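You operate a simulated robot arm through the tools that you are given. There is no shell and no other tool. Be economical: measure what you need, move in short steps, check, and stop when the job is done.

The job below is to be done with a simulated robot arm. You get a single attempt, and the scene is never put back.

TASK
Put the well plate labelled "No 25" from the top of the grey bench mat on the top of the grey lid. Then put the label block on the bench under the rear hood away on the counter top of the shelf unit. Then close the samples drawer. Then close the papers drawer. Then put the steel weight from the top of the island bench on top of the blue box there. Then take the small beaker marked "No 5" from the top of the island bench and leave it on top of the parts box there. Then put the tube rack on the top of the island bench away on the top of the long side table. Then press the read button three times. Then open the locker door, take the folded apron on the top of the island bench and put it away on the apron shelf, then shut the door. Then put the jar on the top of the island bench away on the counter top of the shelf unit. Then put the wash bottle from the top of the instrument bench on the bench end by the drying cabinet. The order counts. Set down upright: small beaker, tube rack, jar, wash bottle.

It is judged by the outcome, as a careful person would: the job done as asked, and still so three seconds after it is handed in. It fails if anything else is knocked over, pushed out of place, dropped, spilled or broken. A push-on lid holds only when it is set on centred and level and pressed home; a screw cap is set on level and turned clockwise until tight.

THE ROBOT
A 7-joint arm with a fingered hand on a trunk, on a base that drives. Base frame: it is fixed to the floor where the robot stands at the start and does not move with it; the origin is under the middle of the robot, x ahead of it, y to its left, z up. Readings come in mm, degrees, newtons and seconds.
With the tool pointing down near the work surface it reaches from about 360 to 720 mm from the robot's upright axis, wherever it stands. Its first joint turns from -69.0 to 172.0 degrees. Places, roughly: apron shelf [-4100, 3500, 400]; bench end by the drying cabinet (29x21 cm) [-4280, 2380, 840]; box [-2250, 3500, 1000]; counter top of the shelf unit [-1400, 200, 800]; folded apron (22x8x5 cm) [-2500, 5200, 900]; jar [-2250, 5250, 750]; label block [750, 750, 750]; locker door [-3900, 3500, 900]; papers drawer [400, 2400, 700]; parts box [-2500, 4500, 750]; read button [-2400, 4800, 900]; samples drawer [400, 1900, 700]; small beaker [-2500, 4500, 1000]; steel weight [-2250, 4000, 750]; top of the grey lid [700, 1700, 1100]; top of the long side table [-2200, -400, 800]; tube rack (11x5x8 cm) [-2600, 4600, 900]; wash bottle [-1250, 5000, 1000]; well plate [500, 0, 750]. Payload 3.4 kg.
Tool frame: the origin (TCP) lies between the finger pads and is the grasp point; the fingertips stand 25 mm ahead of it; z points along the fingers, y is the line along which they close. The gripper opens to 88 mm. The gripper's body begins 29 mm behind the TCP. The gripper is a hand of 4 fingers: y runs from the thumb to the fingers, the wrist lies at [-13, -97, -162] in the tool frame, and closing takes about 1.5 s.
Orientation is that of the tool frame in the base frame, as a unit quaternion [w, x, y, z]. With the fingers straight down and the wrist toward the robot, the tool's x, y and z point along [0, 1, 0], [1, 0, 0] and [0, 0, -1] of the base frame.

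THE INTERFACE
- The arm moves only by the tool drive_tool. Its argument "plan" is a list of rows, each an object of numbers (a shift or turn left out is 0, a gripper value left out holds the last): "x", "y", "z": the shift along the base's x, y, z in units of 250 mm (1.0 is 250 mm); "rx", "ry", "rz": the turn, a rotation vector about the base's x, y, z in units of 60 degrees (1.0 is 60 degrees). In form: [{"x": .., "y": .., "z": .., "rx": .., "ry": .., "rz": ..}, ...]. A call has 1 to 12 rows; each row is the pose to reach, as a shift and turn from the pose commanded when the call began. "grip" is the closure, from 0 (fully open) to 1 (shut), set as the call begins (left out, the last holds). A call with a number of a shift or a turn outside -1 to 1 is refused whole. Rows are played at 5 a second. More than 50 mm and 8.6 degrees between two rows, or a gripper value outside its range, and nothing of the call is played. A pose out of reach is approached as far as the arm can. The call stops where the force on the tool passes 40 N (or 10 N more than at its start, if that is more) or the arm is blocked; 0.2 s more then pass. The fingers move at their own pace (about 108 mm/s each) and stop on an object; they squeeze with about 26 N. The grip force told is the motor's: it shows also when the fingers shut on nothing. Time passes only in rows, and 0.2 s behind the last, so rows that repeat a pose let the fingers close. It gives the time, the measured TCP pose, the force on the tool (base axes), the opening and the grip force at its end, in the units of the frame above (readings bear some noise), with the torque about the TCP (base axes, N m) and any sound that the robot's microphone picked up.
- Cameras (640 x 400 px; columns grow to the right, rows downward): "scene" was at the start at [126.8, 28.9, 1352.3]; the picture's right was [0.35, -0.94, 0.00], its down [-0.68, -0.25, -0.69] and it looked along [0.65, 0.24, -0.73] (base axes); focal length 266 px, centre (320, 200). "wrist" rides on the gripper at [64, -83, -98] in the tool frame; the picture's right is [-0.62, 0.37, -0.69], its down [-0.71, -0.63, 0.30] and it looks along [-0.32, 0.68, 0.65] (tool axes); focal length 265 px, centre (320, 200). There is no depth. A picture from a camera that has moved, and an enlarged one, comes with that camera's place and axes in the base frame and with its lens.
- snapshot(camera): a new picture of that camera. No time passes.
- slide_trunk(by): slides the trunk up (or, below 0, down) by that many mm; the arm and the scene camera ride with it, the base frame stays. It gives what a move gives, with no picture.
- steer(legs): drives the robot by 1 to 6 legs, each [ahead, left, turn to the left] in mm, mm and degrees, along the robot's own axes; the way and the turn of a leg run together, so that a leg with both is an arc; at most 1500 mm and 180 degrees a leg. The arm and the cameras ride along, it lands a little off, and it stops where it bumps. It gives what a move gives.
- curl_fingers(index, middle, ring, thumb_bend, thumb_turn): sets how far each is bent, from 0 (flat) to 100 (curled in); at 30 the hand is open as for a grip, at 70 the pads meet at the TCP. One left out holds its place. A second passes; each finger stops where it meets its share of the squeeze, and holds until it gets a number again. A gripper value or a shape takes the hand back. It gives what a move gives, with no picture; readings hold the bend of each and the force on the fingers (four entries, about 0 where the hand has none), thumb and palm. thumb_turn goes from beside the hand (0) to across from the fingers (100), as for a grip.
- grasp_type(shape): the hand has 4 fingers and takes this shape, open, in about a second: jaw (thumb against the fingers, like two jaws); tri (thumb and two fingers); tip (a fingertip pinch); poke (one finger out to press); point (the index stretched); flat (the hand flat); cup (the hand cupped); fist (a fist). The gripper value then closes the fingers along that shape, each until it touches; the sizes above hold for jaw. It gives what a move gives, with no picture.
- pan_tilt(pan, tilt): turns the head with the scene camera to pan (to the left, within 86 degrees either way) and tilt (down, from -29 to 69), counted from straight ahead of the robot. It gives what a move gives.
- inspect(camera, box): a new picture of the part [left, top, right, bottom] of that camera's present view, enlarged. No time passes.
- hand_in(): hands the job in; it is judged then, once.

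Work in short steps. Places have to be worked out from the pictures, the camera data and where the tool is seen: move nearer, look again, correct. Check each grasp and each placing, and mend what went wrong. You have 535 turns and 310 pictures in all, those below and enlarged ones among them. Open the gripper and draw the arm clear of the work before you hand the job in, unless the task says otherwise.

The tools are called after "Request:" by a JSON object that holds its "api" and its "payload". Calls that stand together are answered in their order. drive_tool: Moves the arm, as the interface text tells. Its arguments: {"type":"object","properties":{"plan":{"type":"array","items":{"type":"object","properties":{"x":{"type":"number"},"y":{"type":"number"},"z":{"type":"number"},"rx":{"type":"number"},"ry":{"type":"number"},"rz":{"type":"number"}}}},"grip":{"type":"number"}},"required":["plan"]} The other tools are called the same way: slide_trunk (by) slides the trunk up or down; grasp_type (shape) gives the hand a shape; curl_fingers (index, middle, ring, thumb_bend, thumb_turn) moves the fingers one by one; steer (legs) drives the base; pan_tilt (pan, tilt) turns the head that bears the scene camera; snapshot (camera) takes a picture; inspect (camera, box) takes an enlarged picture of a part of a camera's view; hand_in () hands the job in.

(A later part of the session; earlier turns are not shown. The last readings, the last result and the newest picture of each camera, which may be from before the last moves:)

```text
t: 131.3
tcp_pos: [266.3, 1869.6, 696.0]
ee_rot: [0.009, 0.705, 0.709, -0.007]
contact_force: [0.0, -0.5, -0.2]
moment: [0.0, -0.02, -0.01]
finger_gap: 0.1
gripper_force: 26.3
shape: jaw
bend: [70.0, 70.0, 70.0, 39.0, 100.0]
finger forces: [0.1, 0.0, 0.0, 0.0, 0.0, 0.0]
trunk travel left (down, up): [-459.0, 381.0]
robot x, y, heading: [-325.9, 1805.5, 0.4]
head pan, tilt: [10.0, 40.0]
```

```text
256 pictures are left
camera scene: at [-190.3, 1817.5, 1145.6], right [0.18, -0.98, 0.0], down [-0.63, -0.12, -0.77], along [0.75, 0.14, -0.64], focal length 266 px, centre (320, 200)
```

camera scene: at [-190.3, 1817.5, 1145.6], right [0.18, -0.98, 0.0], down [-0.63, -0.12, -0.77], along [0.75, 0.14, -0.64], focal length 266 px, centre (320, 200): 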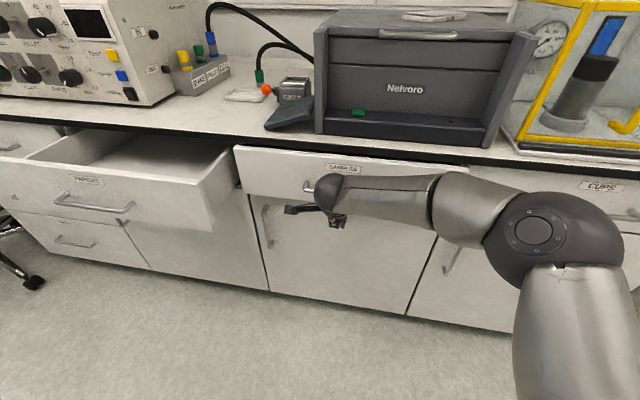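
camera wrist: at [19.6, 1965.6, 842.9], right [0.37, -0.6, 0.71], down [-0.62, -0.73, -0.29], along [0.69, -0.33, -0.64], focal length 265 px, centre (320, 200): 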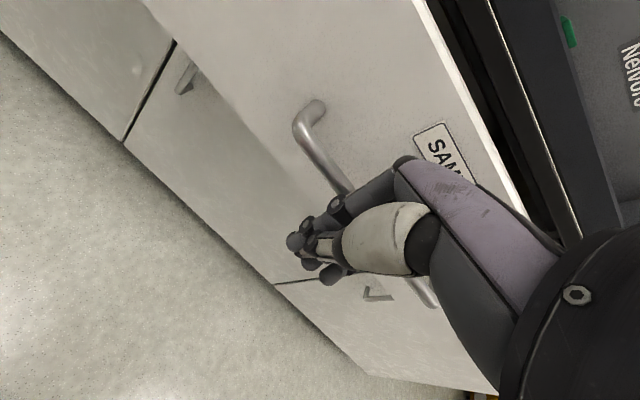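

Nearly closed. Continue pushing gently until resistance.

Request:
{"api": "drive_tool", "payload": {"plan": [{"x": 0.04}, {"x": 0.08}, {"x": 0.12}, {"x": 0.16}, {"x": 0.2}, {"x": 0.24}, {"x": 0.28}]}}

Request:
{"api": "snapshot", "payload": {"camera": "scene"}}

```text
t: 132.4
tcp_pos: [301.1, 1869.6, 697.3]
ee_rot: [0.006, 0.704, 0.71, -0.011]
contact_force: [-24.2, -5.4, 6.6]
moment: [0.14, -1.33, -0.34]
finger_gap: 0.0
gripper_force: 26.0
shape: jaw
bend: [70.0, 70.0, 70.0, 39.0, 100.0]
finger forces: [0.1, 24.5, 0.1, 0.1, 0.0, 0.0]
trunk travel left (down, up): [-459.0, 381.0]
robot x, y, heading: [-327.7, 1797.5, 0.8]
head pan, tilt: [10.0, 40.0]
stopped in row 5: the force on the tool passed its limit at 50 N (the readings are from after the stop); the commanded pose is now the measured one
```

```text
255 pictures are left
camera scene: at [-197.1, 1816.2, 1146.5], right [0.18, -0.98, 0.0], down [-0.63, -0.12, -0.77], along [0.76, 0.14, -0.64], focal length 266 px, centre (320, 200)
```

scene: 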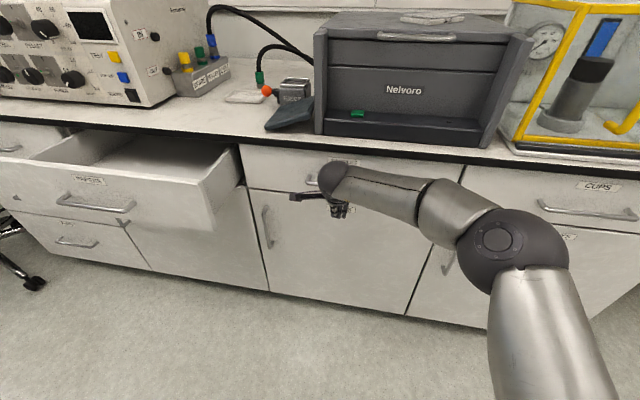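

Samples drawer is shut. Retract and strafe left to the papers drawer.

Request:
{"api": "drive_tool", "payload": {"plan": [{"x": -0.15}, {"x": -0.3}, {"x": -0.45}, {"x": -0.6}, {"x": -0.78}]}}

Request:
{"api": "steer", "payload": {"legs": [[0, 545, 0]]}}

Request:
{"api": "snapshot", "payload": {"camera": "scene"}}

Request:
{"api": "snapshot", "payload": {"camera": "wrist"}}

```text
t: 133.6
tcp_pos: [109.2, 1869.5, 696.5]
ee_rot: [0.006, 0.705, 0.709, -0.012]
contact_force: [0.2, 0.1, 0.1]
moment: [0.03, -0.03, 0.01]
finger_gap: 0.0
gripper_force: 26.2
shape: jaw
bend: [70.0, 70.0, 70.0, 39.0, 100.0]
finger forces: [0.0, 0.0, 0.1, 0.0, 0.1, 0.0]
trunk travel left (down, up): [-459.0, 381.0]
robot x, y, heading: [-323.8, 1799.2, 0.6]
head pan, tilt: [10.0, 40.0]
```

```text
t: 136.7
tcp_pos: [105.2, 2403.8, 696.2]
ee_rot: [0.005, 0.704, 0.71, -0.013]
contact_force: [-0.6, 0.6, 1.3]
moment: [-0.01, -0.02, -0.03]
finger_gap: 0.1
gripper_force: 26.5
shape: jaw
bend: [70.0, 70.0, 70.0, 40.0, 100.0]
finger forces: [0.0, 0.1, 0.0, 0.1, 0.1, 0.0]
trunk travel left (down, up): [-459.0, 381.0]
robot x, y, heading: [-333.8, 2333.3, 0.3]
head pan, tilt: [10.0, 40.0]
```

```text
254 pictures are left
camera scene: at [-196.6, 2351.2, 1145.7], right [0.18, -0.98, 0.0], down [-0.63, -0.12, -0.77], along [0.75, 0.14, -0.64], focal length 266 px, centre (320, 200)
```

scene: 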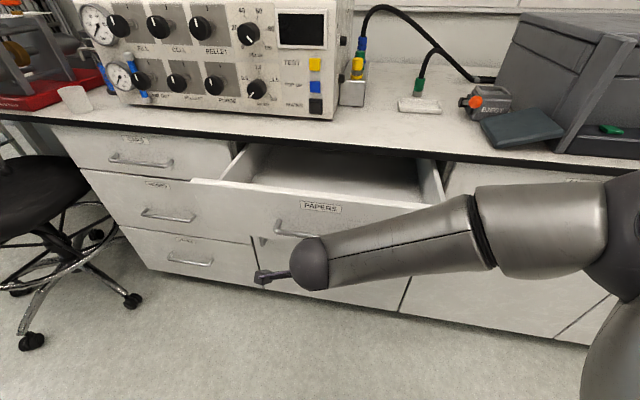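

```text
253 pictures are left
camera wrist: at [21.9, 2470.3, 792.3], right [0.38, -0.6, 0.7], down [-0.63, -0.73, -0.28], along [0.68, -0.34, -0.65], focal length 265 px, centre (320, 200)
```

wrist: 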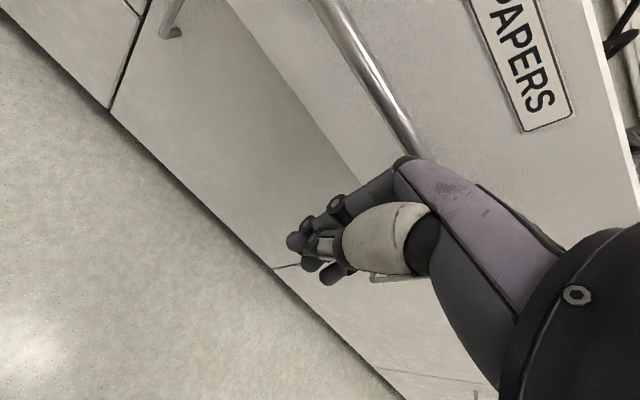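

Papers drawer in front, the hand is on its handle line. Push it shut.

Request:
{"api": "drive_tool", "payload": {"plan": [{"x": 0.08}, {"x": 0.16}, {"x": 0.24}, {"x": 0.32}, {"x": 0.4}, {"x": 0.48}, {"x": 0.56}, {"x": 0.64}, {"x": 0.7}, {"x": 0.75}, {"x": 0.8}, {"x": 0.85}]}}

Request:
{"api": "snapshot", "payload": {"camera": "scene"}}

```text
t: 139.3
tcp_pos: [301.0, 2403.7, 695.2]
ee_rot: [0.003, 0.703, 0.71, -0.018]
contact_force: [-25.2, -3.5, 7.5]
moment: [0.16, -1.45, -0.35]
finger_gap: 0.0
gripper_force: 25.5
shape: jaw
bend: [70.0, 70.0, 70.0, 40.0, 100.0]
finger forces: [0.1, 25.9, 0.0, 0.1, 0.1, 0.0]
trunk travel left (down, up): [-459.0, 381.0]
robot x, y, heading: [-328.5, 2335.5, 0.5]
head pan, tilt: [10.0, 40.0]
stopped in row 12: the force on the tool passed its limit at 53 N (the readings are from after the stop); the commanded pose is now the measured one
```

```text
252 pictures are left
camera scene: at [-203.1, 2349.6, 1146.6], right [0.18, -0.98, 0.0], down [-0.63, -0.12, -0.77], along [0.76, 0.14, -0.64], focal length 266 px, centre (320, 200)
```

scene: 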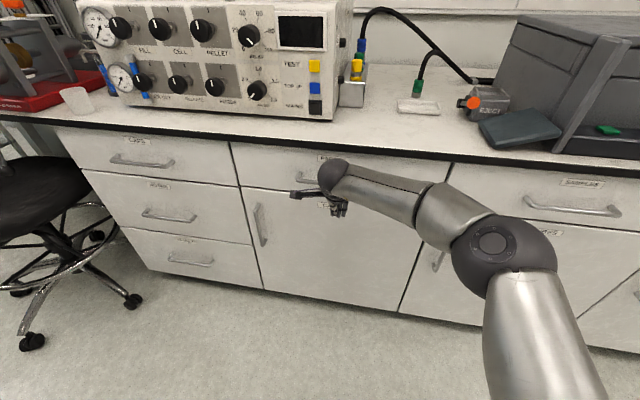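

Both drawers are shut. I retract, raise the trunk, and turn to survey the route to the island bench.

Request:
{"api": "drive_tool", "payload": {"plan": [{"x": -0.15}, {"x": -0.3}, {"x": -0.45}, {"x": -0.6}, {"x": -0.78}, {"x": -0.78}]}}

Request:
{"api": "slide_trunk", "payload": {"by": 376}}

Request:
{"api": "steer", "payload": {"legs": [[0, 0, 150]]}}

Request:
{"api": "pan_tilt", "payload": {"pan": 0, "tilt": 15}}

Request:
{"api": "snapshot", "payload": {"camera": "scene"}}

Request:
{"api": "pan_tilt", "payload": {"pan": 60, "tilt": 15}}

Request:
{"api": "snapshot", "payload": {"camera": "scene"}}

Request:
{"api": "pan_tilt", "payload": {"pan": -50, "tilt": 15}}

Request:
{"api": "snapshot", "payload": {"camera": "scene"}}

```text
t: 140.7
tcp_pos: [112.2, 2400.0, 693.0]
ee_rot: [0.001, 0.704, 0.71, -0.019]
contact_force: [0.1, 0.4, 0.1]
moment: [0.01, -0.04, -0.01]
finger_gap: 0.0
gripper_force: 26.2
shape: jaw
bend: [70.0, 70.0, 70.0, 40.0, 100.0]
finger forces: [0.0, 0.1, 0.1, 0.1, 0.1, 0.0]
trunk travel left (down, up): [-459.0, 381.0]
robot x, y, heading: [-334.5, 2332.3, 0.4]
head pan, tilt: [10.0, 40.0]
```

```text
t: 144.3
tcp_pos: [113.9, 2401.3, 1068.6]
ee_rot: [0.002, 0.704, 0.71, -0.019]
contact_force: [-0.4, 0.6, -0.3]
moment: [-0.03, -0.03, 0.02]
finger_gap: 0.5
gripper_force: 25.6
shape: jaw
bend: [70.0, 70.0, 70.0, 40.0, 100.0]
finger forces: [0.0, 0.1, 0.1, 0.0, 0.0, 0.0]
trunk travel left (down, up): [-835.0, 5.0]
robot x, y, heading: [-332.1, 2335.6, 0.5]
head pan, tilt: [10.0, 40.0]
```

```text
t: 150.9
tcp_pos: [-759.1, 2480.5, 1069.2]
ee_rot: [0.02, -0.521, 0.853, -0.002]
contact_force: [0.5, 0.1, 0.3]
moment: [0.0, -0.01, -0.04]
finger_gap: 0.0
gripper_force: 25.6
shape: jaw
bend: [70.0, 70.0, 70.0, 40.0, 100.0]
finger forces: [0.0, 0.0, 0.0, 0.0, 0.0, 0.1]
trunk travel left (down, up): [-835.0, 5.0]
robot x, y, heading: [-332.1, 2336.1, 152.8]
head pan, tilt: [10.0, 40.0]
```

```text
t: 151.8
tcp_pos: [-757.6, 2480.5, 1068.4]
ee_rot: [0.019, -0.521, 0.854, -0.002]
contact_force: [0.4, 0.7, 0.0]
moment: [0.01, -0.01, 0.04]
finger_gap: 0.2
gripper_force: 26.0
shape: jaw
bend: [70.0, 70.0, 70.0, 40.0, 100.0]
finger forces: [0.0, 0.0, 0.0, 0.0, 0.1, 0.1]
trunk travel left (down, up): [-835.0, 5.0]
robot x, y, heading: [-333.7, 2331.5, 152.6]
head pan, tilt: [0.0, 15.0]
```

```text
251 pictures are left
camera scene: at [-458.4, 2400.6, 1561.1], right [0.46, 0.89, 0.0], down [0.23, -0.12, -0.97], along [-0.86, 0.44, -0.26], focal length 266 px, centre (320, 200)
```

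scene: 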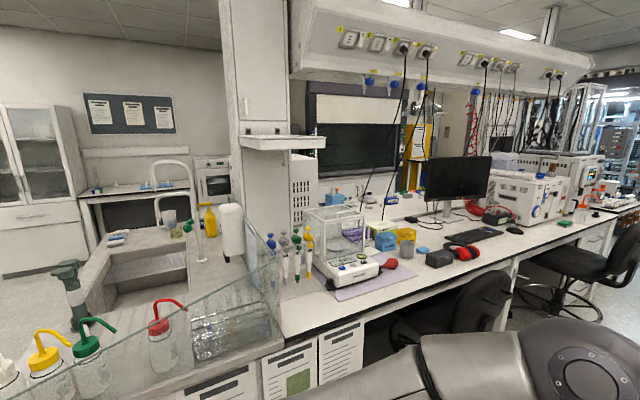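

```text
t: 153.1
tcp_pos: [-758.2, 2480.9, 1069.8]
ee_rot: [0.018, -0.52, 0.854, -0.003]
contact_force: [0.6, 0.0, -0.4]
moment: [0.03, 0.0, 0.0]
finger_gap: 0.0
gripper_force: 26.2
shape: jaw
bend: [70.0, 70.0, 70.0, 40.0, 100.0]
finger forces: [0.0, 0.0, 0.0, 0.1, 0.0, 0.1]
trunk travel left (down, up): [-835.0, 5.0]
robot x, y, heading: [-332.0, 2335.1, 152.5]
head pan, tilt: [60.0, 15.0]
```

```text
250 pictures are left
camera scene: at [-453.9, 2307.5, 1561.2], right [-0.54, 0.84, 0.0], down [0.22, 0.14, -0.97], along [-0.81, -0.52, -0.26], focal length 266 px, centre (320, 200)
```

scene: 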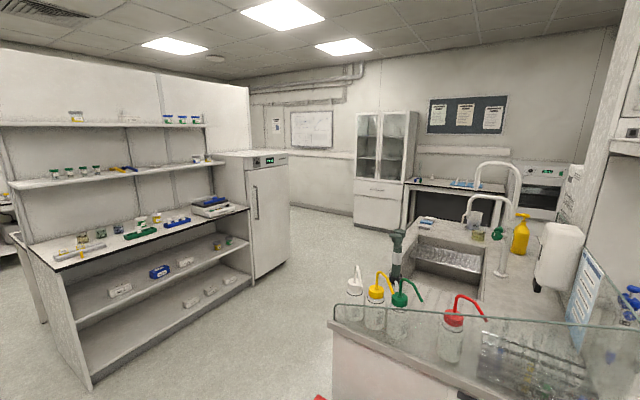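

```text
t: 155.0
tcp_pos: [-757.4, 2480.9, 1067.9]
ee_rot: [0.019, -0.521, 0.854, -0.003]
contact_force: [0.5, 0.2, -1.1]
moment: [0.03, 0.0, -0.01]
finger_gap: 0.1
gripper_force: 26.3
shape: jaw
bend: [70.0, 70.0, 70.0, 40.0, 100.0]
finger forces: [0.0, 0.0, 0.1, 0.0, 0.0, 0.0]
trunk travel left (down, up): [-835.0, 5.0]
robot x, y, heading: [-330.3, 2335.3, 152.6]
head pan, tilt: [-50.0, 15.0]
```

```text
249 pictures are left
camera scene: at [-396.0, 2449.0, 1561.2], right [0.98, 0.22, 0.0], down [0.06, -0.25, -0.97], along [-0.21, 0.94, -0.26], focal length 266 px, centre (320, 200)
```

scene: 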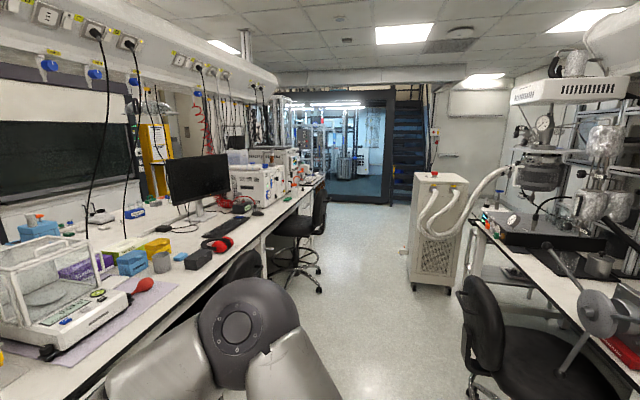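

The island bench is on the far side of the double bench, reachable around its south end. I drive round: back down the aisle, then west along y≈1180.

Request:
{"api": "steer", "payload": {"legs": [[0, 0, -62.6], [-1170, -30, 0], [0, 0, 90], [1450, 0, 0]]}}

Request:
{"api": "pan_tilt", "payload": {"pan": 0, "tilt": 20}}

Request:
{"api": "snapshot", "payload": {"camera": "scene"}}

Request:
{"api": "pan_tilt", "payload": {"pan": -55, "tilt": 20}}

Request:
{"api": "snapshot", "payload": {"camera": "scene"}}

```text
t: 174.3
tcp_pos: [-2159.9, 1079.5, 1069.4]
ee_rot: [-0.019, 0.708, -0.706, -0.001]
contact_force: [-0.3, -0.7, -0.4]
moment: [0.02, 0.0, 0.0]
finger_gap: 0.0
gripper_force: 25.6
shape: jaw
bend: [70.0, 70.0, 70.0, 40.0, 100.0]
finger forces: [0.0, 0.0, 0.0, 0.0, 0.0, 0.0]
trunk travel left (down, up): [-835.0, 5.0]
robot x, y, heading: [-1717.0, 1146.0, -179.8]
head pan, tilt: [-50.0, 15.0]
```

```text
t: 175.4
tcp_pos: [-2160.9, 1077.8, 1068.3]
ee_rot: [-0.019, 0.708, -0.706, -0.002]
contact_force: [1.1, 1.1, 1.1]
moment: [-0.01, 0.02, -0.02]
finger_gap: 0.2
gripper_force: 26.2
shape: jaw
bend: [70.0, 70.0, 70.0, 40.0, 100.0]
finger forces: [0.1, 0.1, 0.1, 0.0, 0.1, 0.0]
trunk travel left (down, up): [-835.0, 5.0]
robot x, y, heading: [-1709.9, 1143.9, -179.8]
head pan, tilt: [0.0, 20.0]
```

```text
248 pictures are left
camera scene: at [-1855.5, 1145.2, 1553.1], right [0.0, 1.0, 0.0], down [0.34, 0.0, -0.94], along [-0.94, 0.0, -0.34], focal length 266 px, centre (320, 200)
```

scene: 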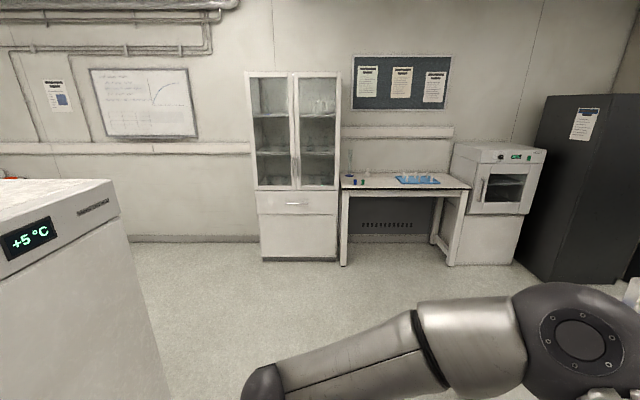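

```text
t: 176.7
tcp_pos: [-2160.0, 1077.4, 1068.7]
ee_rot: [-0.019, 0.708, -0.706, -0.001]
contact_force: [-0.3, 0.4, -0.4]
moment: [0.01, 0.0, 0.01]
finger_gap: 0.2
gripper_force: 26.1
shape: jaw
bend: [70.0, 70.0, 70.0, 40.0, 100.0]
finger forces: [0.0, 0.0, 0.0, 0.0, 0.0, 0.1]
trunk travel left (down, up): [-835.0, 5.0]
robot x, y, heading: [-1716.5, 1146.3, -180.0]
head pan, tilt: [-55.0, 20.0]
```

```text
247 pictures are left
camera scene: at [-1816.0, 1221.4, 1553.1], right [0.82, 0.58, 0.0], down [0.2, -0.28, -0.94], along [-0.54, 0.77, -0.34], focal length 266 px, centre (320, 200)
```

scene: 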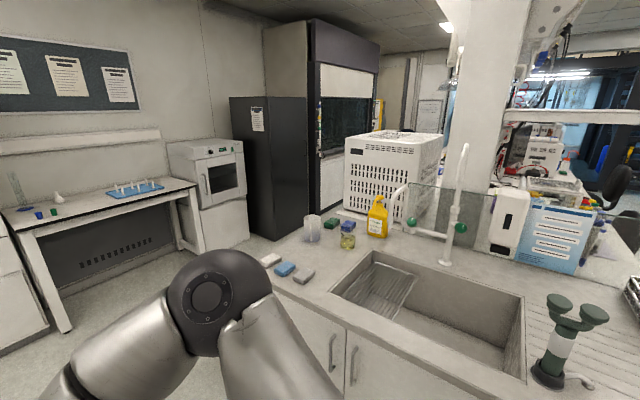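

Now I see the west side: drying bench, dark locker. I continue west to x≈−3150 and then north along the island.

Request:
{"api": "steer", "payload": {"legs": [[1420, 0, 0], [0, 0, -90], [1400, 0, 0]]}}

Request:
{"api": "pan_tilt", "payload": {"pan": -20, "tilt": 20}}

Request:
{"api": "snapshot", "payload": {"camera": "scene"}}

```text
t: 190.9
tcp_pos: [-3158.6, 2163.6, 1069.2]
ee_rot: [0.015, 0.069, 0.997, -0.013]
contact_force: [0.1, -0.2, -0.1]
moment: [0.03, 0.0, -0.01]
finger_gap: 0.1
gripper_force: 26.2
shape: jaw
bend: [70.0, 70.0, 70.0, 40.0, 100.0]
finger forces: [0.0, 0.0, 0.0, 0.0, 0.1, 0.1]
trunk travel left (down, up): [-835.0, 5.0]
robot x, y, heading: [-3155.4, 1715.6, 82.2]
head pan, tilt: [-55.0, 20.0]
stopped in leg 3: the robot was blocked; the commanded pose is now the measured one
```

```text
t: 191.9
tcp_pos: [-3157.5, 2165.5, 1068.1]
ee_rot: [0.014, 0.069, 0.997, -0.013]
contact_force: [0.0, 0.2, 0.5]
moment: [-0.01, 0.01, 0.02]
finger_gap: 0.0
gripper_force: 26.2
shape: jaw
bend: [70.0, 70.0, 70.0, 40.0, 100.0]
finger forces: [0.0, 0.0, 0.1, 0.0, 0.0, 0.0]
trunk travel left (down, up): [-835.0, 5.0]
robot x, y, heading: [-3157.0, 1712.6, 82.1]
head pan, tilt: [-20.0, 20.0]
```

```text
246 pictures are left
camera scene: at [-3103.6, 1847.1, 1553.1], right [0.88, -0.47, 0.0], down [-0.16, -0.3, -0.94], along [0.44, 0.83, -0.34], focal length 266 px, centre (320, 200)
```

scene: 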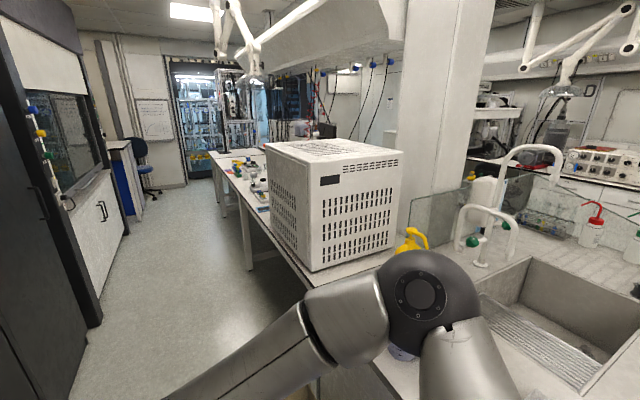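

The base bumped something on its right. Look down there.

Request:
{"api": "pan_tilt", "payload": {"pan": -60, "tilt": 50}}

Request:
{"api": "snapshot", "payload": {"camera": "scene"}}

Request:
{"api": "pan_tilt", "payload": {"pan": 20, "tilt": 50}}

Request:
{"api": "snapshot", "payload": {"camera": "scene"}}

```text
t: 193.0
tcp_pos: [-3157.4, 2165.3, 1068.9]
ee_rot: [0.013, 0.07, 0.997, -0.013]
contact_force: [-0.4, -0.1, 0.0]
moment: [0.02, 0.0, 0.01]
finger_gap: 0.1
gripper_force: 26.1
shape: jaw
bend: [70.0, 70.0, 70.0, 40.0, 100.0]
finger forces: [0.1, 0.1, 0.1, 0.0, 0.1, 0.1]
trunk travel left (down, up): [-835.0, 5.0]
robot x, y, heading: [-3153.1, 1714.7, 82.0]
head pan, tilt: [-60.0, 50.0]
```

```text
245 pictures are left
camera scene: at [-3075.8, 1794.2, 1507.5], right [0.38, -0.93, 0.0], down [-0.71, -0.29, -0.64], along [0.6, 0.24, -0.77], focal length 266 px, centre (320, 200)
```

scene: 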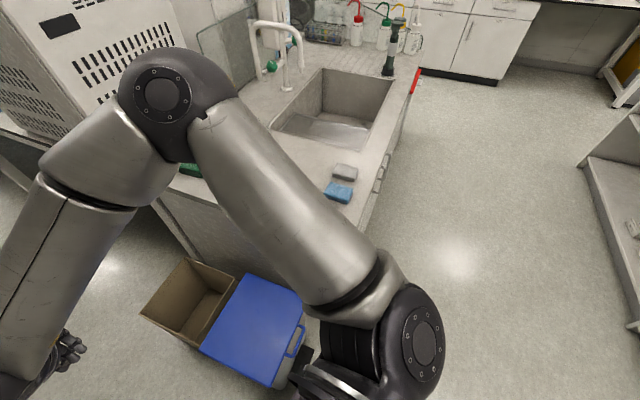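

```text
t: 194.6
tcp_pos: [-3157.6, 2165.5, 1067.8]
ee_rot: [0.014, 0.07, 0.997, -0.013]
contact_force: [-0.2, -0.3, -0.6]
moment: [0.01, -0.01, 0.05]
finger_gap: 0.1
gripper_force: 26.1
shape: jaw
bend: [70.0, 70.0, 70.0, 40.0, 100.0]
finger forces: [0.0, 0.0, 0.0, 0.0, 0.1, 0.1]
trunk travel left (down, up): [-835.0, 5.0]
robot x, y, heading: [-3154.6, 1714.9, 82.0]
head pan, tilt: [20.0, 50.0]
```

```text
244 pictures are left
camera scene: at [-3163.2, 1840.6, 1507.5], right [0.98, 0.21, 0.0], down [0.16, -0.75, -0.64], along [-0.13, 0.63, -0.77], focal length 266 px, centre (320, 200)
```

scene: 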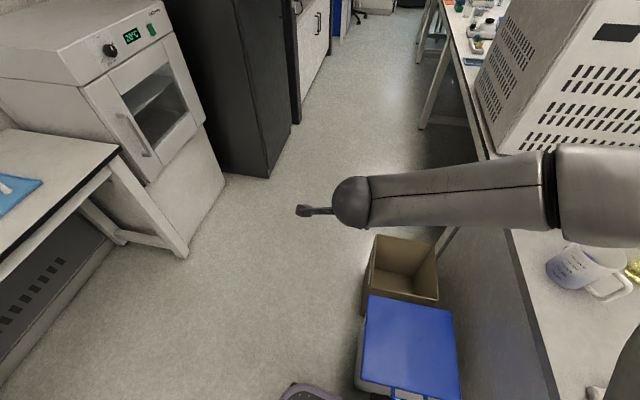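

A blue-lidded bin stands by the bench. I back off slightly, shift left to x≈−3430, and continue north.

Request:
{"api": "steer", "payload": {"legs": [[-80, 0, 0], [0, 280, 8], [1450, 0, 0], [430, 0, 0]]}}

Request:
{"api": "pan_tilt", "payload": {"pan": -60, "tilt": 25}}

Request:
{"api": "snapshot", "payload": {"camera": "scene"}}

Request:
{"api": "pan_tilt", "payload": {"pan": -20, "tilt": 25}}

Request:
{"api": "snapshot", "payload": {"camera": "scene"}}

```text
t: 206.2
tcp_pos: [-3510.7, 3986.8, 1067.7]
ee_rot: [0.014, -0.001, 1.0, -0.012]
contact_force: [0.7, 0.3, -1.1]
moment: [0.0, -0.04, 0.01]
finger_gap: 0.2
gripper_force: 26.3
shape: jaw
bend: [70.0, 70.0, 70.0, 40.0, 100.0]
finger forces: [0.1, 0.1, 0.0, 0.0, 0.0, 0.0]
trunk travel left (down, up): [-835.0, 5.0]
robot x, y, heading: [-3448.6, 3542.0, 90.1]
head pan, tilt: [20.0, 50.0]
```

```text
t: 207.7
tcp_pos: [-3510.9, 3986.6, 1068.5]
ee_rot: [0.016, -0.001, 1.0, -0.013]
contact_force: [0.3, -0.7, -0.6]
moment: [0.02, 0.01, -0.01]
finger_gap: 0.0
gripper_force: 26.1
shape: jaw
bend: [70.0, 70.0, 70.0, 40.0, 100.0]
finger forces: [0.0, 0.0, 0.1, 0.0, 0.0, 0.1]
trunk travel left (down, up): [-835.0, 5.0]
robot x, y, heading: [-3447.7, 3537.2, 90.0]
head pan, tilt: [-60.0, 25.0]
```

```text
243 pictures are left
camera scene: at [-3365.2, 3638.0, 1544.9], right [0.5, -0.87, 0.0], down [-0.37, -0.21, -0.91], along [0.78, 0.45, -0.42], focal length 266 px, centre (320, 200)
```

scene: 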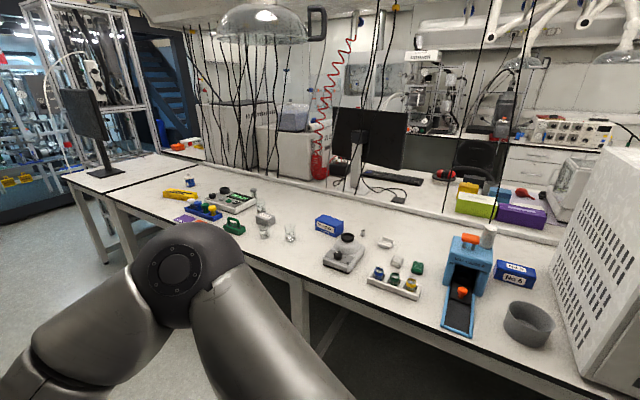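

```text
t: 208.8
tcp_pos: [-3510.2, 3987.1, 1069.5]
ee_rot: [0.015, -0.001, 1.0, -0.012]
contact_force: [0.3, -0.2, -0.2]
moment: [0.01, 0.02, 0.02]
finger_gap: 0.0
gripper_force: 26.4
shape: jaw
bend: [70.0, 70.0, 70.0, 40.0, 100.0]
finger forces: [0.0, 0.0, 0.0, 0.1, 0.1, 0.0]
trunk travel left (down, up): [-835.0, 5.0]
robot x, y, heading: [-3446.5, 3537.8, 89.8]
head pan, tilt: [-20.0, 25.0]
```

```text
242 pictures are left
camera scene: at [-3413.3, 3678.3, 1545.0], right [0.94, -0.34, 0.0], down [-0.14, -0.4, -0.91], along [0.31, 0.85, -0.42], focal length 266 px, centre (320, 200)
```

scene: 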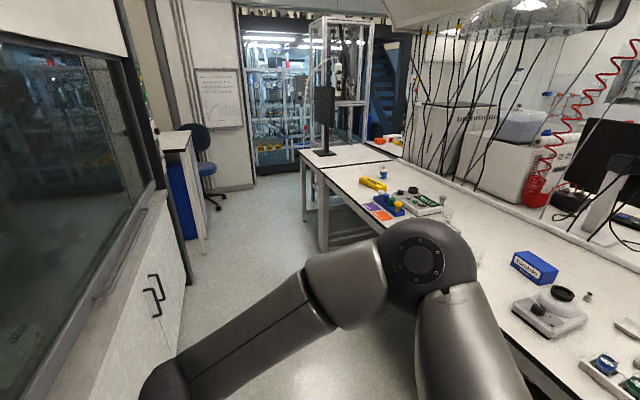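

I turn to face the island bench and look closely.

Request:
{"api": "steer", "payload": {"legs": [[350, 0, 0], [0, 0, -90]]}}

Request:
{"api": "pan_tilt", "payload": {"pan": -30, "tilt": 35}}

Request:
{"api": "snapshot", "payload": {"camera": "scene"}}

Request:
{"api": "pan_tilt", "payload": {"pan": 40, "tilt": 35}}

Request:
{"api": "snapshot", "payload": {"camera": "scene"}}

```text
t: 214.9
tcp_pos: [-2999.4, 3942.4, 1068.6]
ee_rot: [0.002, 0.714, 0.7, -0.019]
contact_force: [-0.7, -0.5, -0.2]
moment: [0.01, 0.01, 0.01]
finger_gap: 0.2
gripper_force: 26.4
shape: jaw
bend: [70.0, 70.0, 70.0, 40.0, 100.0]
finger forces: [0.0, 0.0, 0.1, 0.0, 0.0, 0.0]
trunk travel left (down, up): [-835.0, 5.0]
robot x, y, heading: [-3449.7, 3890.2, -1.1]
head pan, tilt: [-20.0, 25.0]
```

```text
t: 215.7
tcp_pos: [-2998.6, 3942.3, 1069.3]
ee_rot: [0.001, 0.713, 0.7, -0.019]
contact_force: [0.2, 0.2, -0.5]
moment: [0.0, 0.02, 0.02]
finger_gap: 0.2
gripper_force: 26.2
shape: jaw
bend: [70.0, 70.0, 70.0, 40.0, 100.0]
finger forces: [0.0, 0.1, 0.1, 0.0, 0.1, 0.1]
trunk travel left (down, up): [-835.0, 5.0]
robot x, y, heading: [-3448.0, 3885.3, -1.5]
head pan, tilt: [-30.0, 35.0]
```

```text
241 pictures are left
camera scene: at [-3319.5, 3842.0, 1529.3], right [-0.52, -0.86, 0.0], down [-0.49, 0.3, -0.82], along [0.7, -0.42, -0.57], focal length 266 px, centre (320, 200)
```

scene: 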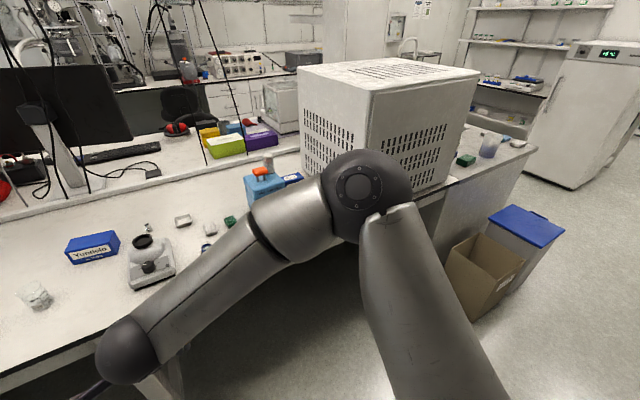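

```text
t: 217.1
tcp_pos: [-2998.8, 3942.1, 1068.2]
ee_rot: [0.001, 0.714, 0.7, -0.02]
contact_force: [-0.8, -0.2, -0.1]
moment: [0.0, 0.0, -0.02]
finger_gap: 0.2
gripper_force: 25.9
shape: jaw
bend: [70.0, 70.0, 70.0, 40.0, 100.0]
finger forces: [0.1, 0.0, 0.0, 0.0, 0.0, 0.0]
trunk travel left (down, up): [-835.0, 5.0]
robot x, y, heading: [-3445.7, 3885.8, -1.2]
head pan, tilt: [40.0, 35.0]
```

```text
240 pictures are left
camera scene: at [-3326.1, 3942.7, 1529.2], right [0.63, -0.78, 0.0], down [-0.45, -0.36, -0.82], along [0.64, 0.51, -0.57], focal length 266 px, centre (320, 200)
```

scene: 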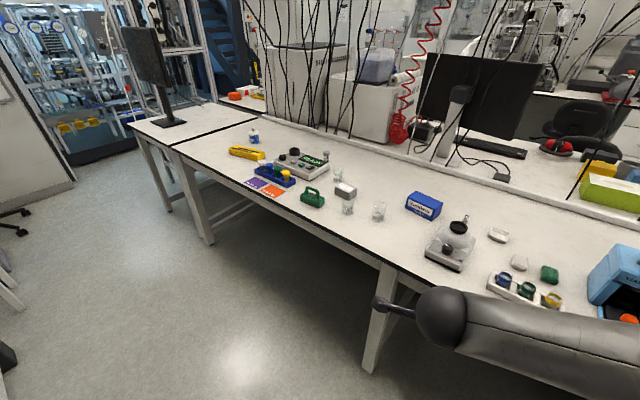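

Zoom for object identities.

Request:
{"api": "inspect", "payload": {"camera": "scene", "box": [210, 110, 400, 230]}}

Request:
{"api": "inspect", "payload": {"camera": "scene", "box": [390, 170, 580, 310]}}

```text
3.33 times, centred on (305, 170) of scene
camera zoom: at [-3326.1, 3942.7, 1529.2], right [0.63, -0.78, 0.0], down [-0.45, -0.36, -0.82], along [0.64, 0.51, -0.57], focal length 885 px, centre (370, 300)
```

zoom: 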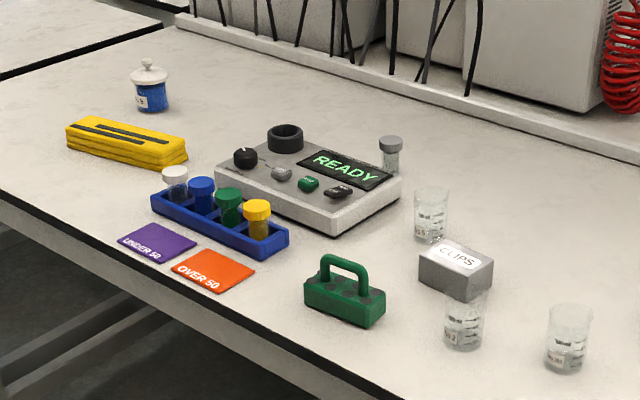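

```text
2.86 times, centred on (485, 240) of scene
camera zoom: at [-3326.1, 3942.7, 1529.2], right [0.63, -0.78, 0.0], down [-0.45, -0.36, -0.82], along [0.64, 0.51, -0.57], focal length 758 px, centre (-151, 86)
```

zoom: 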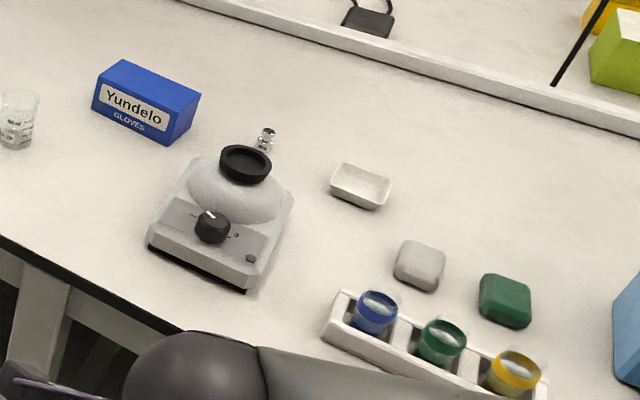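

Identified: steel weight (small cylinder behind the stirrer, ≈(−2325,4000)), Yundelo blue box, and another blue box further right near (−2260,3385), which matches the listed "box" place. I raise the arm, open the hand, and move closer to check both.

Request:
{"api": "drive_tool", "payload": {"plan": [{"z": 0.12}, {"z": 0.24}, {"z": 0.36}, {"z": 0.36}, {"z": 0.36}], "grip": 0.0}}

Request:
{"api": "steer", "payload": {"legs": [[0, -250, 0], [300, 0, 0]]}}

Request:
{"api": "pan_tilt", "payload": {"pan": 0, "tilt": 40}}

Request:
{"api": "snapshot", "payload": {"camera": "scene"}}

Request:
{"api": "snapshot", "payload": {"camera": "wrist"}}

```text
t: 218.3
tcp_pos: [-3000.0, 3940.9, 1159.8]
ee_rot: [0.002, 0.715, 0.699, -0.019]
contact_force: [0.5, 0.1, 0.6]
moment: [0.01, -0.02, 0.02]
finger_gap: 87.6
gripper_force: 0.1
shape: jaw
bend: [30.0, 30.0, 30.0, 30.0, 98.0]
finger forces: [0.1, 0.0, 0.1, 0.0, 0.1, 0.1]
trunk travel left (down, up): [-835.0, 5.0]
robot x, y, heading: [-3443.6, 3887.5, -1.0]
head pan, tilt: [40.0, 35.0]
```

```text
t: 221.8
tcp_pos: [-2705.3, 3675.9, 1160.5]
ee_rot: [0.001, 0.716, 0.698, -0.018]
contact_force: [0.7, -0.8, 0.3]
moment: [-0.02, 0.03, -0.01]
finger_gap: 87.6
gripper_force: 0.0
shape: jaw
bend: [30.0, 30.0, 30.0, 30.0, 98.0]
finger forces: [0.1, 0.0, 0.0, 0.0, 0.0, 0.0]
trunk travel left (down, up): [-835.0, 5.0]
robot x, y, heading: [-3154.0, 3622.3, -1.5]
head pan, tilt: [40.0, 35.0]
```

```text
t: 222.8
tcp_pos: [-2704.4, 3676.0, 1159.7]
ee_rot: [0.001, 0.716, 0.697, -0.019]
contact_force: [0.8, -1.2, -0.2]
moment: [-0.01, 0.0, -0.02]
finger_gap: 87.6
gripper_force: 0.1
shape: jaw
bend: [30.0, 30.0, 30.0, 30.0, 98.0]
finger forces: [0.0, 0.1, 0.0, 0.0, 0.0, 0.0]
trunk travel left (down, up): [-835.0, 5.0]
robot x, y, heading: [-3154.6, 3625.9, -1.3]
head pan, tilt: [0.0, 40.0]
```

```text
237 pictures are left
camera scene: at [-3016.6, 3621.4, 1521.6], right [-0.03, -1.0, 0.0], down [-0.64, 0.02, -0.77], along [0.77, -0.02, -0.64], focal length 266 px, centre (320, 200)
```

scene: 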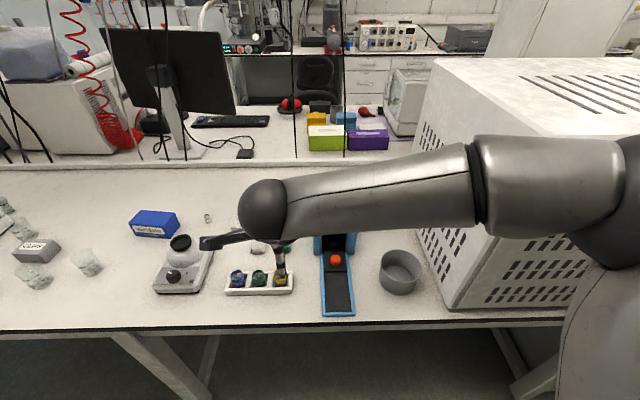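

```text
236 pictures are left
camera wrist: at [-2785.8, 3745.6, 1256.6], right [0.37, -0.61, 0.7], down [-0.66, -0.71, -0.27], along [0.66, -0.36, -0.66], focal length 265 px, centre (320, 200)
```

wrist: 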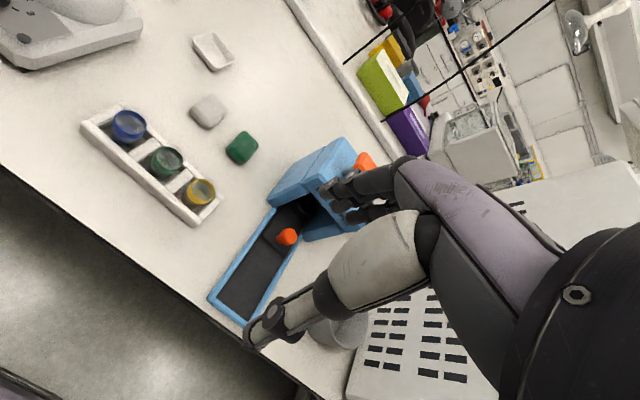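

The second blue box is hidden by the forearm. I turn the robot left 45° and look right.

Request:
{"api": "steer", "payload": {"legs": [[0, 0, 45]]}}

Request:
{"api": "pan_tilt", "payload": {"pan": -60, "tilt": 35}}

Request:
{"api": "snapshot", "payload": {"camera": "scene"}}

```text
t: 225.2
tcp_pos: [-2864.1, 3968.8, 1160.6]
ee_rot: [0.008, 0.407, 0.913, -0.017]
contact_force: [-0.3, -0.6, -0.1]
moment: [-0.02, 0.03, -0.01]
finger_gap: 87.6
gripper_force: 0.1
shape: jaw
bend: [30.0, 30.0, 30.0, 30.0, 98.0]
finger forces: [0.0, 0.0, 0.0, 0.0, 0.1, 0.1]
trunk travel left (down, up): [-835.0, 5.0]
robot x, y, heading: [-3150.9, 3622.1, 41.6]
head pan, tilt: [0.0, 40.0]
```

```text
t: 226.5
tcp_pos: [-2863.0, 3968.5, 1159.1]
ee_rot: [0.007, 0.407, 0.913, -0.017]
contact_force: [0.8, -0.6, 0.7]
moment: [0.01, -0.01, -0.02]
finger_gap: 87.7
gripper_force: 0.0
shape: jaw
bend: [30.0, 30.0, 30.0, 30.0, 98.0]
finger forces: [0.0, 0.0, 0.1, 0.0, 0.0, 0.1]
trunk travel left (down, up): [-835.0, 5.0]
robot x, y, heading: [-3151.4, 3624.9, 41.8]
head pan, tilt: [-60.0, 35.0]
```

```text
235 pictures are left
camera scene: at [-3030.8, 3630.9, 1529.2], right [-0.31, -0.95, 0.0], down [-0.55, 0.18, -0.82], along [0.78, -0.25, -0.57], focal length 266 px, centre (320, 200)
```

scene: 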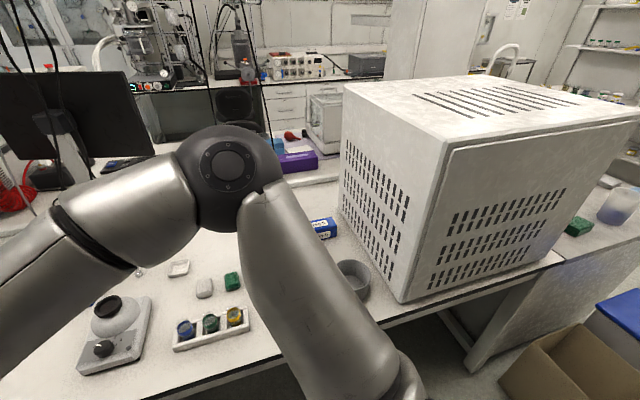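

Request:
{"api": "inspect", "payload": {"camera": "scene", "box": [280, 190, 380, 260]}}

```text
5.71 times, centred on (330, 225) of scene
camera zoom: at [-3030.8, 3630.9, 1529.2], right [-0.31, -0.95, 0.0], down [-0.55, 0.18, -0.82], along [0.78, -0.25, -0.57], focal length 1517 px, centre (263, 57)
```

zoom: 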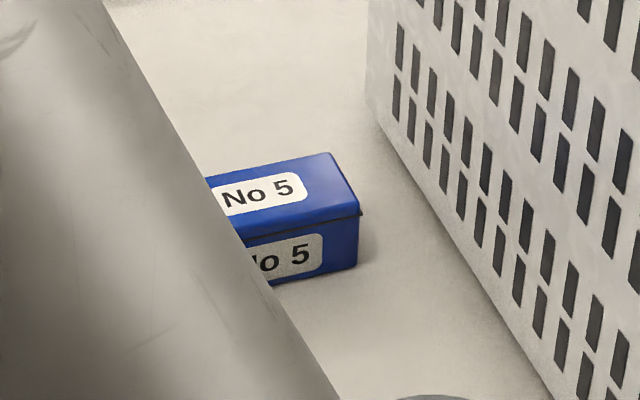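

It is a small blue box labelled "No 5" at ≈(−2330,3400), matching the listed place. Next I go to the weight: face the bench at about (−2985,3890).

Request:
{"api": "steer", "payload": {"legs": [[0, 0, -37], [150, 260, 0]]}}

Request:
{"api": "pan_tilt", "payload": {"pan": 15, "tilt": 40}}

Request:
{"api": "snapshot", "payload": {"camera": "scene"}}

Request:
{"api": "snapshot", "payload": {"camera": "wrist"}}

```text
t: 230.3
tcp_pos: [-2588.7, 3992.5, 1159.6]
ee_rot: [0.003, 0.675, 0.738, -0.019]
contact_force: [0.6, -0.1, -0.8]
moment: [-0.03, -0.01, -0.03]
finger_gap: 87.8
gripper_force: 0.0
shape: jaw
bend: [30.0, 30.0, 30.0, 30.0, 98.0]
finger forces: [0.0, 0.1, 0.1, 0.1, 0.0, 0.0]
trunk travel left (down, up): [-835.0, 5.0]
robot x, y, heading: [-3025.2, 3894.2, 5.0]
head pan, tilt: [-60.0, 35.0]
```

```text
t: 231.8
tcp_pos: [-2588.4, 3993.6, 1159.1]
ee_rot: [0.003, 0.674, 0.738, -0.019]
contact_force: [0.1, -0.9, -0.4]
moment: [-0.01, 0.0, 0.03]
finger_gap: 87.7
gripper_force: 0.2
shape: jaw
bend: [30.0, 30.0, 30.0, 30.0, 98.0]
finger forces: [0.0, 0.0, 0.1, 0.0, 0.0, 0.0]
trunk travel left (down, up): [-835.0, 5.0]
robot x, y, heading: [-3028.7, 3887.2, 5.2]
head pan, tilt: [15.0, 40.0]
```

```text
233 pictures are left
camera scene: at [-2895.9, 3925.3, 1521.7], right [0.34, -0.94, 0.0], down [-0.6, -0.22, -0.77], along [0.72, 0.26, -0.64], focal length 266 px, centre (320, 200)
```

scene: 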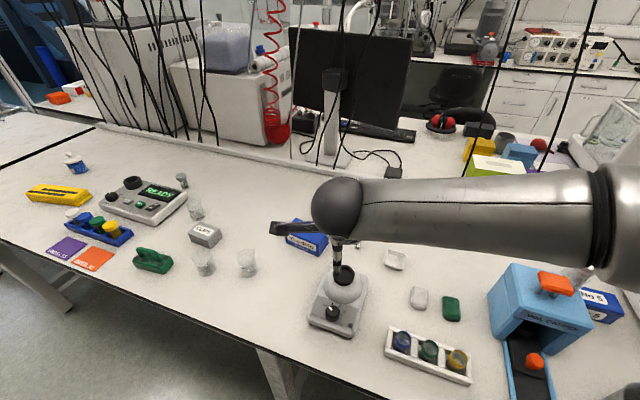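

```text
232 pictures are left
camera wrist: at [-2676.0, 4053.9, 1256.7], right [0.44, -0.56, 0.7], down [-0.57, -0.78, -0.27], along [0.7, -0.28, -0.66], focal length 265 px, centre (320, 200)
```

wrist: 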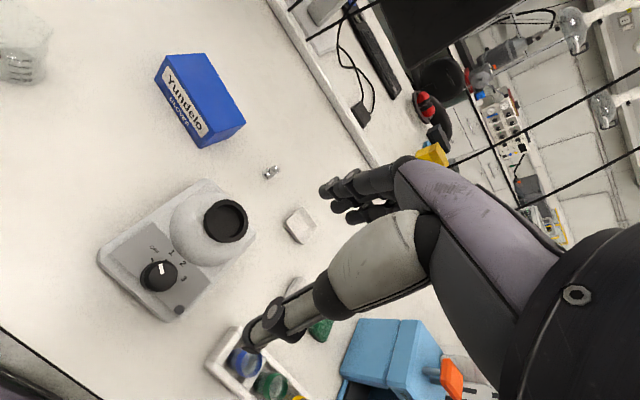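

Weight at ≈(−2327,3999). I move the base 40 mm closer, then turn the tool to come from the right side of the stirrer, hovering above the weight.

Request:
{"api": "steer", "payload": {"legs": [[40, 0, 0]]}}

Request:
{"api": "drive_tool", "payload": {"plan": [{"rz": 0.13, "x": 0.1}, {"rz": 0.26, "x": 0.2}, {"rz": 0.39, "x": 0.3}, {"rz": 0.52, "x": 0.4, "z": -0.05}, {"rz": 0.65, "x": 0.5, "z": -0.1}, {"rz": 0.72, "x": 0.6, "y": -0.03, "z": -0.2}, {"rz": 0.72, "x": 0.68, "y": -0.06, "z": -0.35}, {"rz": 0.72, "x": 0.68, "y": -0.06, "z": -0.5}, {"rz": 0.72, "x": 0.68, "y": -0.06, "z": -0.5}]}}

Request:
{"api": "snapshot", "payload": {"camera": "wrist"}}

```text
t: 232.7
tcp_pos: [-2550.4, 3996.8, 1161.4]
ee_rot: [0.003, 0.675, 0.738, -0.019]
contact_force: [-0.8, 0.4, 0.2]
moment: [0.0, 0.02, -0.03]
finger_gap: 87.6
gripper_force: 0.1
shape: jaw
bend: [30.0, 30.0, 30.0, 30.0, 98.0]
finger forces: [0.1, 0.0, 0.0, 0.0, 0.0, 0.0]
trunk travel left (down, up): [-835.0, 5.0]
robot x, y, heading: [-2987.7, 3895.2, 4.9]
head pan, tilt: [15.0, 40.0]
```

```text
t: 234.7
tcp_pos: [-2378.2, 3984.4, 1032.2]
ee_rot: [0.009, 0.356, 0.934, -0.016]
contact_force: [-0.1, 0.0, 0.8]
moment: [0.01, 0.01, -0.01]
finger_gap: 87.5
gripper_force: 0.0
shape: jaw
bend: [30.0, 30.0, 30.0, 30.0, 98.0]
finger forces: [0.0, 0.0, 0.1, 0.0, 0.0, 0.0]
out of reach, approached as far as the arm can: row 7
trunk travel left (down, up): [-835.0, 5.0]
robot x, y, heading: [-2991.5, 3895.9, 5.0]
head pan, tilt: [15.0, 40.0]
```

```text
231 pictures are left
camera wrist: at [-2483.1, 3969.5, 1129.0], right [0.7, -0.11, 0.7], down [0.12, -0.96, -0.27], along [0.7, 0.27, -0.66], focal length 265 px, centre (320, 200)
```

wrist: 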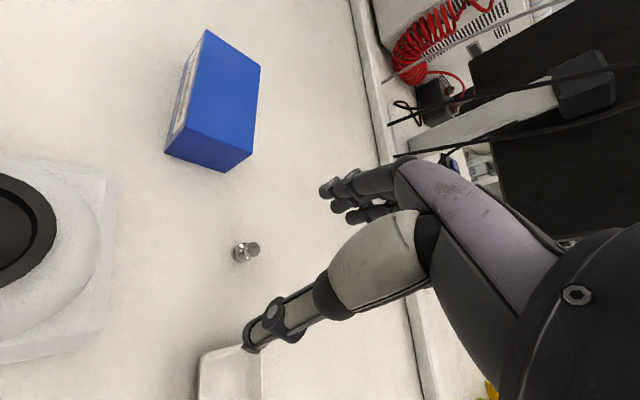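

Weight at ≈(−2334,3998). Move over it, level the tool, and lower to z≈925.

Request:
{"api": "drive_tool", "payload": {"plan": [{"x": 0.09, "y": 0.03, "rx": 0.02}, {"x": 0.18, "y": 0.054, "rx": 0.035}, {"x": 0.18, "y": 0.054, "z": -0.15, "rx": 0.035}, {"x": 0.18, "y": 0.054, "z": -0.3, "rx": 0.035}, {"x": 0.18, "y": 0.054, "z": -0.42, "rx": 0.035}, {"x": 0.18, "y": 0.054, "z": -0.42, "rx": 0.035}]}}

Request:
{"api": "snapshot", "payload": {"camera": "wrist"}}

```text
t: 236.1
tcp_pos: [-2337.6, 3994.2, 933.4]
ee_rot: [0.033, 0.408, 0.913, 0.009]
contact_force: [-0.8, -0.5, 0.3]
moment: [0.01, -0.01, 0.0]
finger_gap: 88.3
gripper_force: 0.1
shape: jaw
bend: [30.0, 30.0, 30.0, 30.0, 98.0]
finger forces: [0.1, 0.0, 0.0, 0.0, 0.1, 0.0]
out of reach, approached as far as the arm can: row 1, 2, 3, 4, 5, 6
trunk travel left (down, up): [-835.0, 5.0]
robot x, y, heading: [-2989.7, 3893.5, 5.2]
head pan, tilt: [15.0, 40.0]
```

```text
230 pictures are left
camera wrist: at [-2449.9, 3988.3, 1024.2], right [0.64, -0.21, 0.74], down [0.03, -0.96, -0.29], along [0.77, 0.21, -0.6], focal length 265 px, centre (320, 200)
```

wrist: 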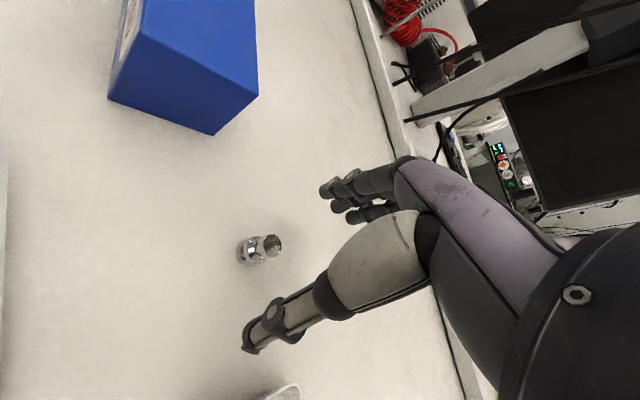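

At the reach limit. I raise the hand, bring the base 50 mm nearer, and re-aim.

Request:
{"api": "drive_tool", "payload": {"plan": [{"z": 0.15, "x": -0.05}, {"z": 0.3, "x": -0.1}, {"z": 0.4, "x": -0.2}, {"z": 0.4, "x": -0.2}]}}

Request:
{"api": "steer", "payload": {"legs": [[60, 10, 0]]}}

```text
t: 237.1
tcp_pos: [-2386.8, 3994.5, 1037.6]
ee_rot: [0.032, 0.408, 0.912, 0.008]
contact_force: [-0.1, 1.0, -0.4]
moment: [0.01, 0.03, -0.02]
finger_gap: 88.2
gripper_force: 0.0
shape: jaw
bend: [30.0, 30.0, 30.0, 30.0, 98.0]
finger forces: [0.0, 0.0, 0.0, 0.0, 0.0, 0.0]
trunk travel left (down, up): [-835.0, 5.0]
robot x, y, heading: [-2986.3, 3895.9, 4.7]
head pan, tilt: [15.0, 40.0]
```

```text
t: 238.0
tcp_pos: [-2329.9, 4009.9, 1037.8]
ee_rot: [0.033, 0.407, 0.913, 0.008]
contact_force: [-0.6, 0.2, 0.3]
moment: [0.0, 0.02, -0.02]
finger_gap: 88.0
gripper_force: 0.0
shape: jaw
bend: [30.0, 30.0, 30.0, 30.0, 98.0]
finger forces: [0.1, 0.1, 0.1, 0.0, 0.0, 0.0]
trunk travel left (down, up): [-835.0, 5.0]
robot x, y, heading: [-2932.2, 3905.9, 5.1]
head pan, tilt: [15.0, 40.0]
```

Request:
{"api": "drive_tool", "payload": {"plan": [{"y": -0.045, "x": -0.015, "rx": 0.006, "ry": 0.032}, {"y": -0.045, "x": -0.015, "rx": 0.012, "ry": 0.064, "z": -0.12}, {"y": -0.045, "x": -0.015, "rx": 0.012, "ry": 0.064, "z": -0.26}, {"y": -0.045, "x": -0.015, "rx": 0.012, "ry": 0.064, "z": -0.42}, {"y": -0.045, "x": -0.015, "rx": 0.012, "ry": 0.064, "z": -0.42}]}}

Request:
{"api": "snapshot", "payload": {"camera": "wrist"}}

```text
t: 239.2
tcp_pos: [-2335.2, 3997.7, 933.8]
ee_rot: [0.0, 0.409, 0.913, 0.001]
contact_force: [0.2, -0.7, -0.4]
moment: [-0.02, -0.01, -0.02]
finger_gap: 88.4
gripper_force: 0.1
shape: jaw
bend: [30.0, 30.0, 30.0, 30.0, 98.0]
finger forces: [0.0, 0.0, 0.0, 0.0, 0.1, 0.1]
trunk travel left (down, up): [-835.0, 5.0]
robot x, y, heading: [-2932.8, 3910.7, 4.8]
head pan, tilt: [15.0, 40.0]
```

```text
229 pictures are left
camera wrist: at [-2440.5, 3991.0, 1031.4], right [0.69, -0.22, 0.69], down [0.01, -0.95, -0.31], along [0.73, 0.22, -0.65], focal length 265 px, centre (320, 200)
```

wrist: 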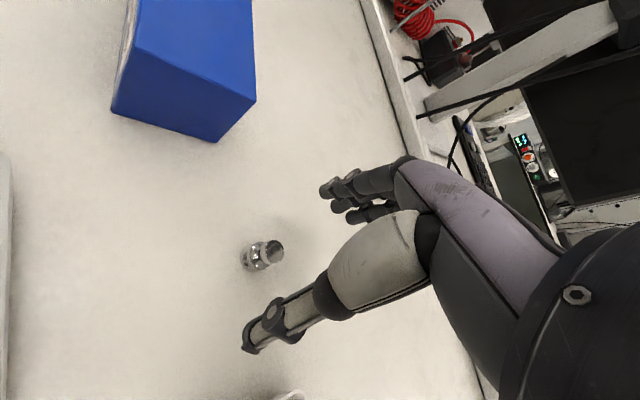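

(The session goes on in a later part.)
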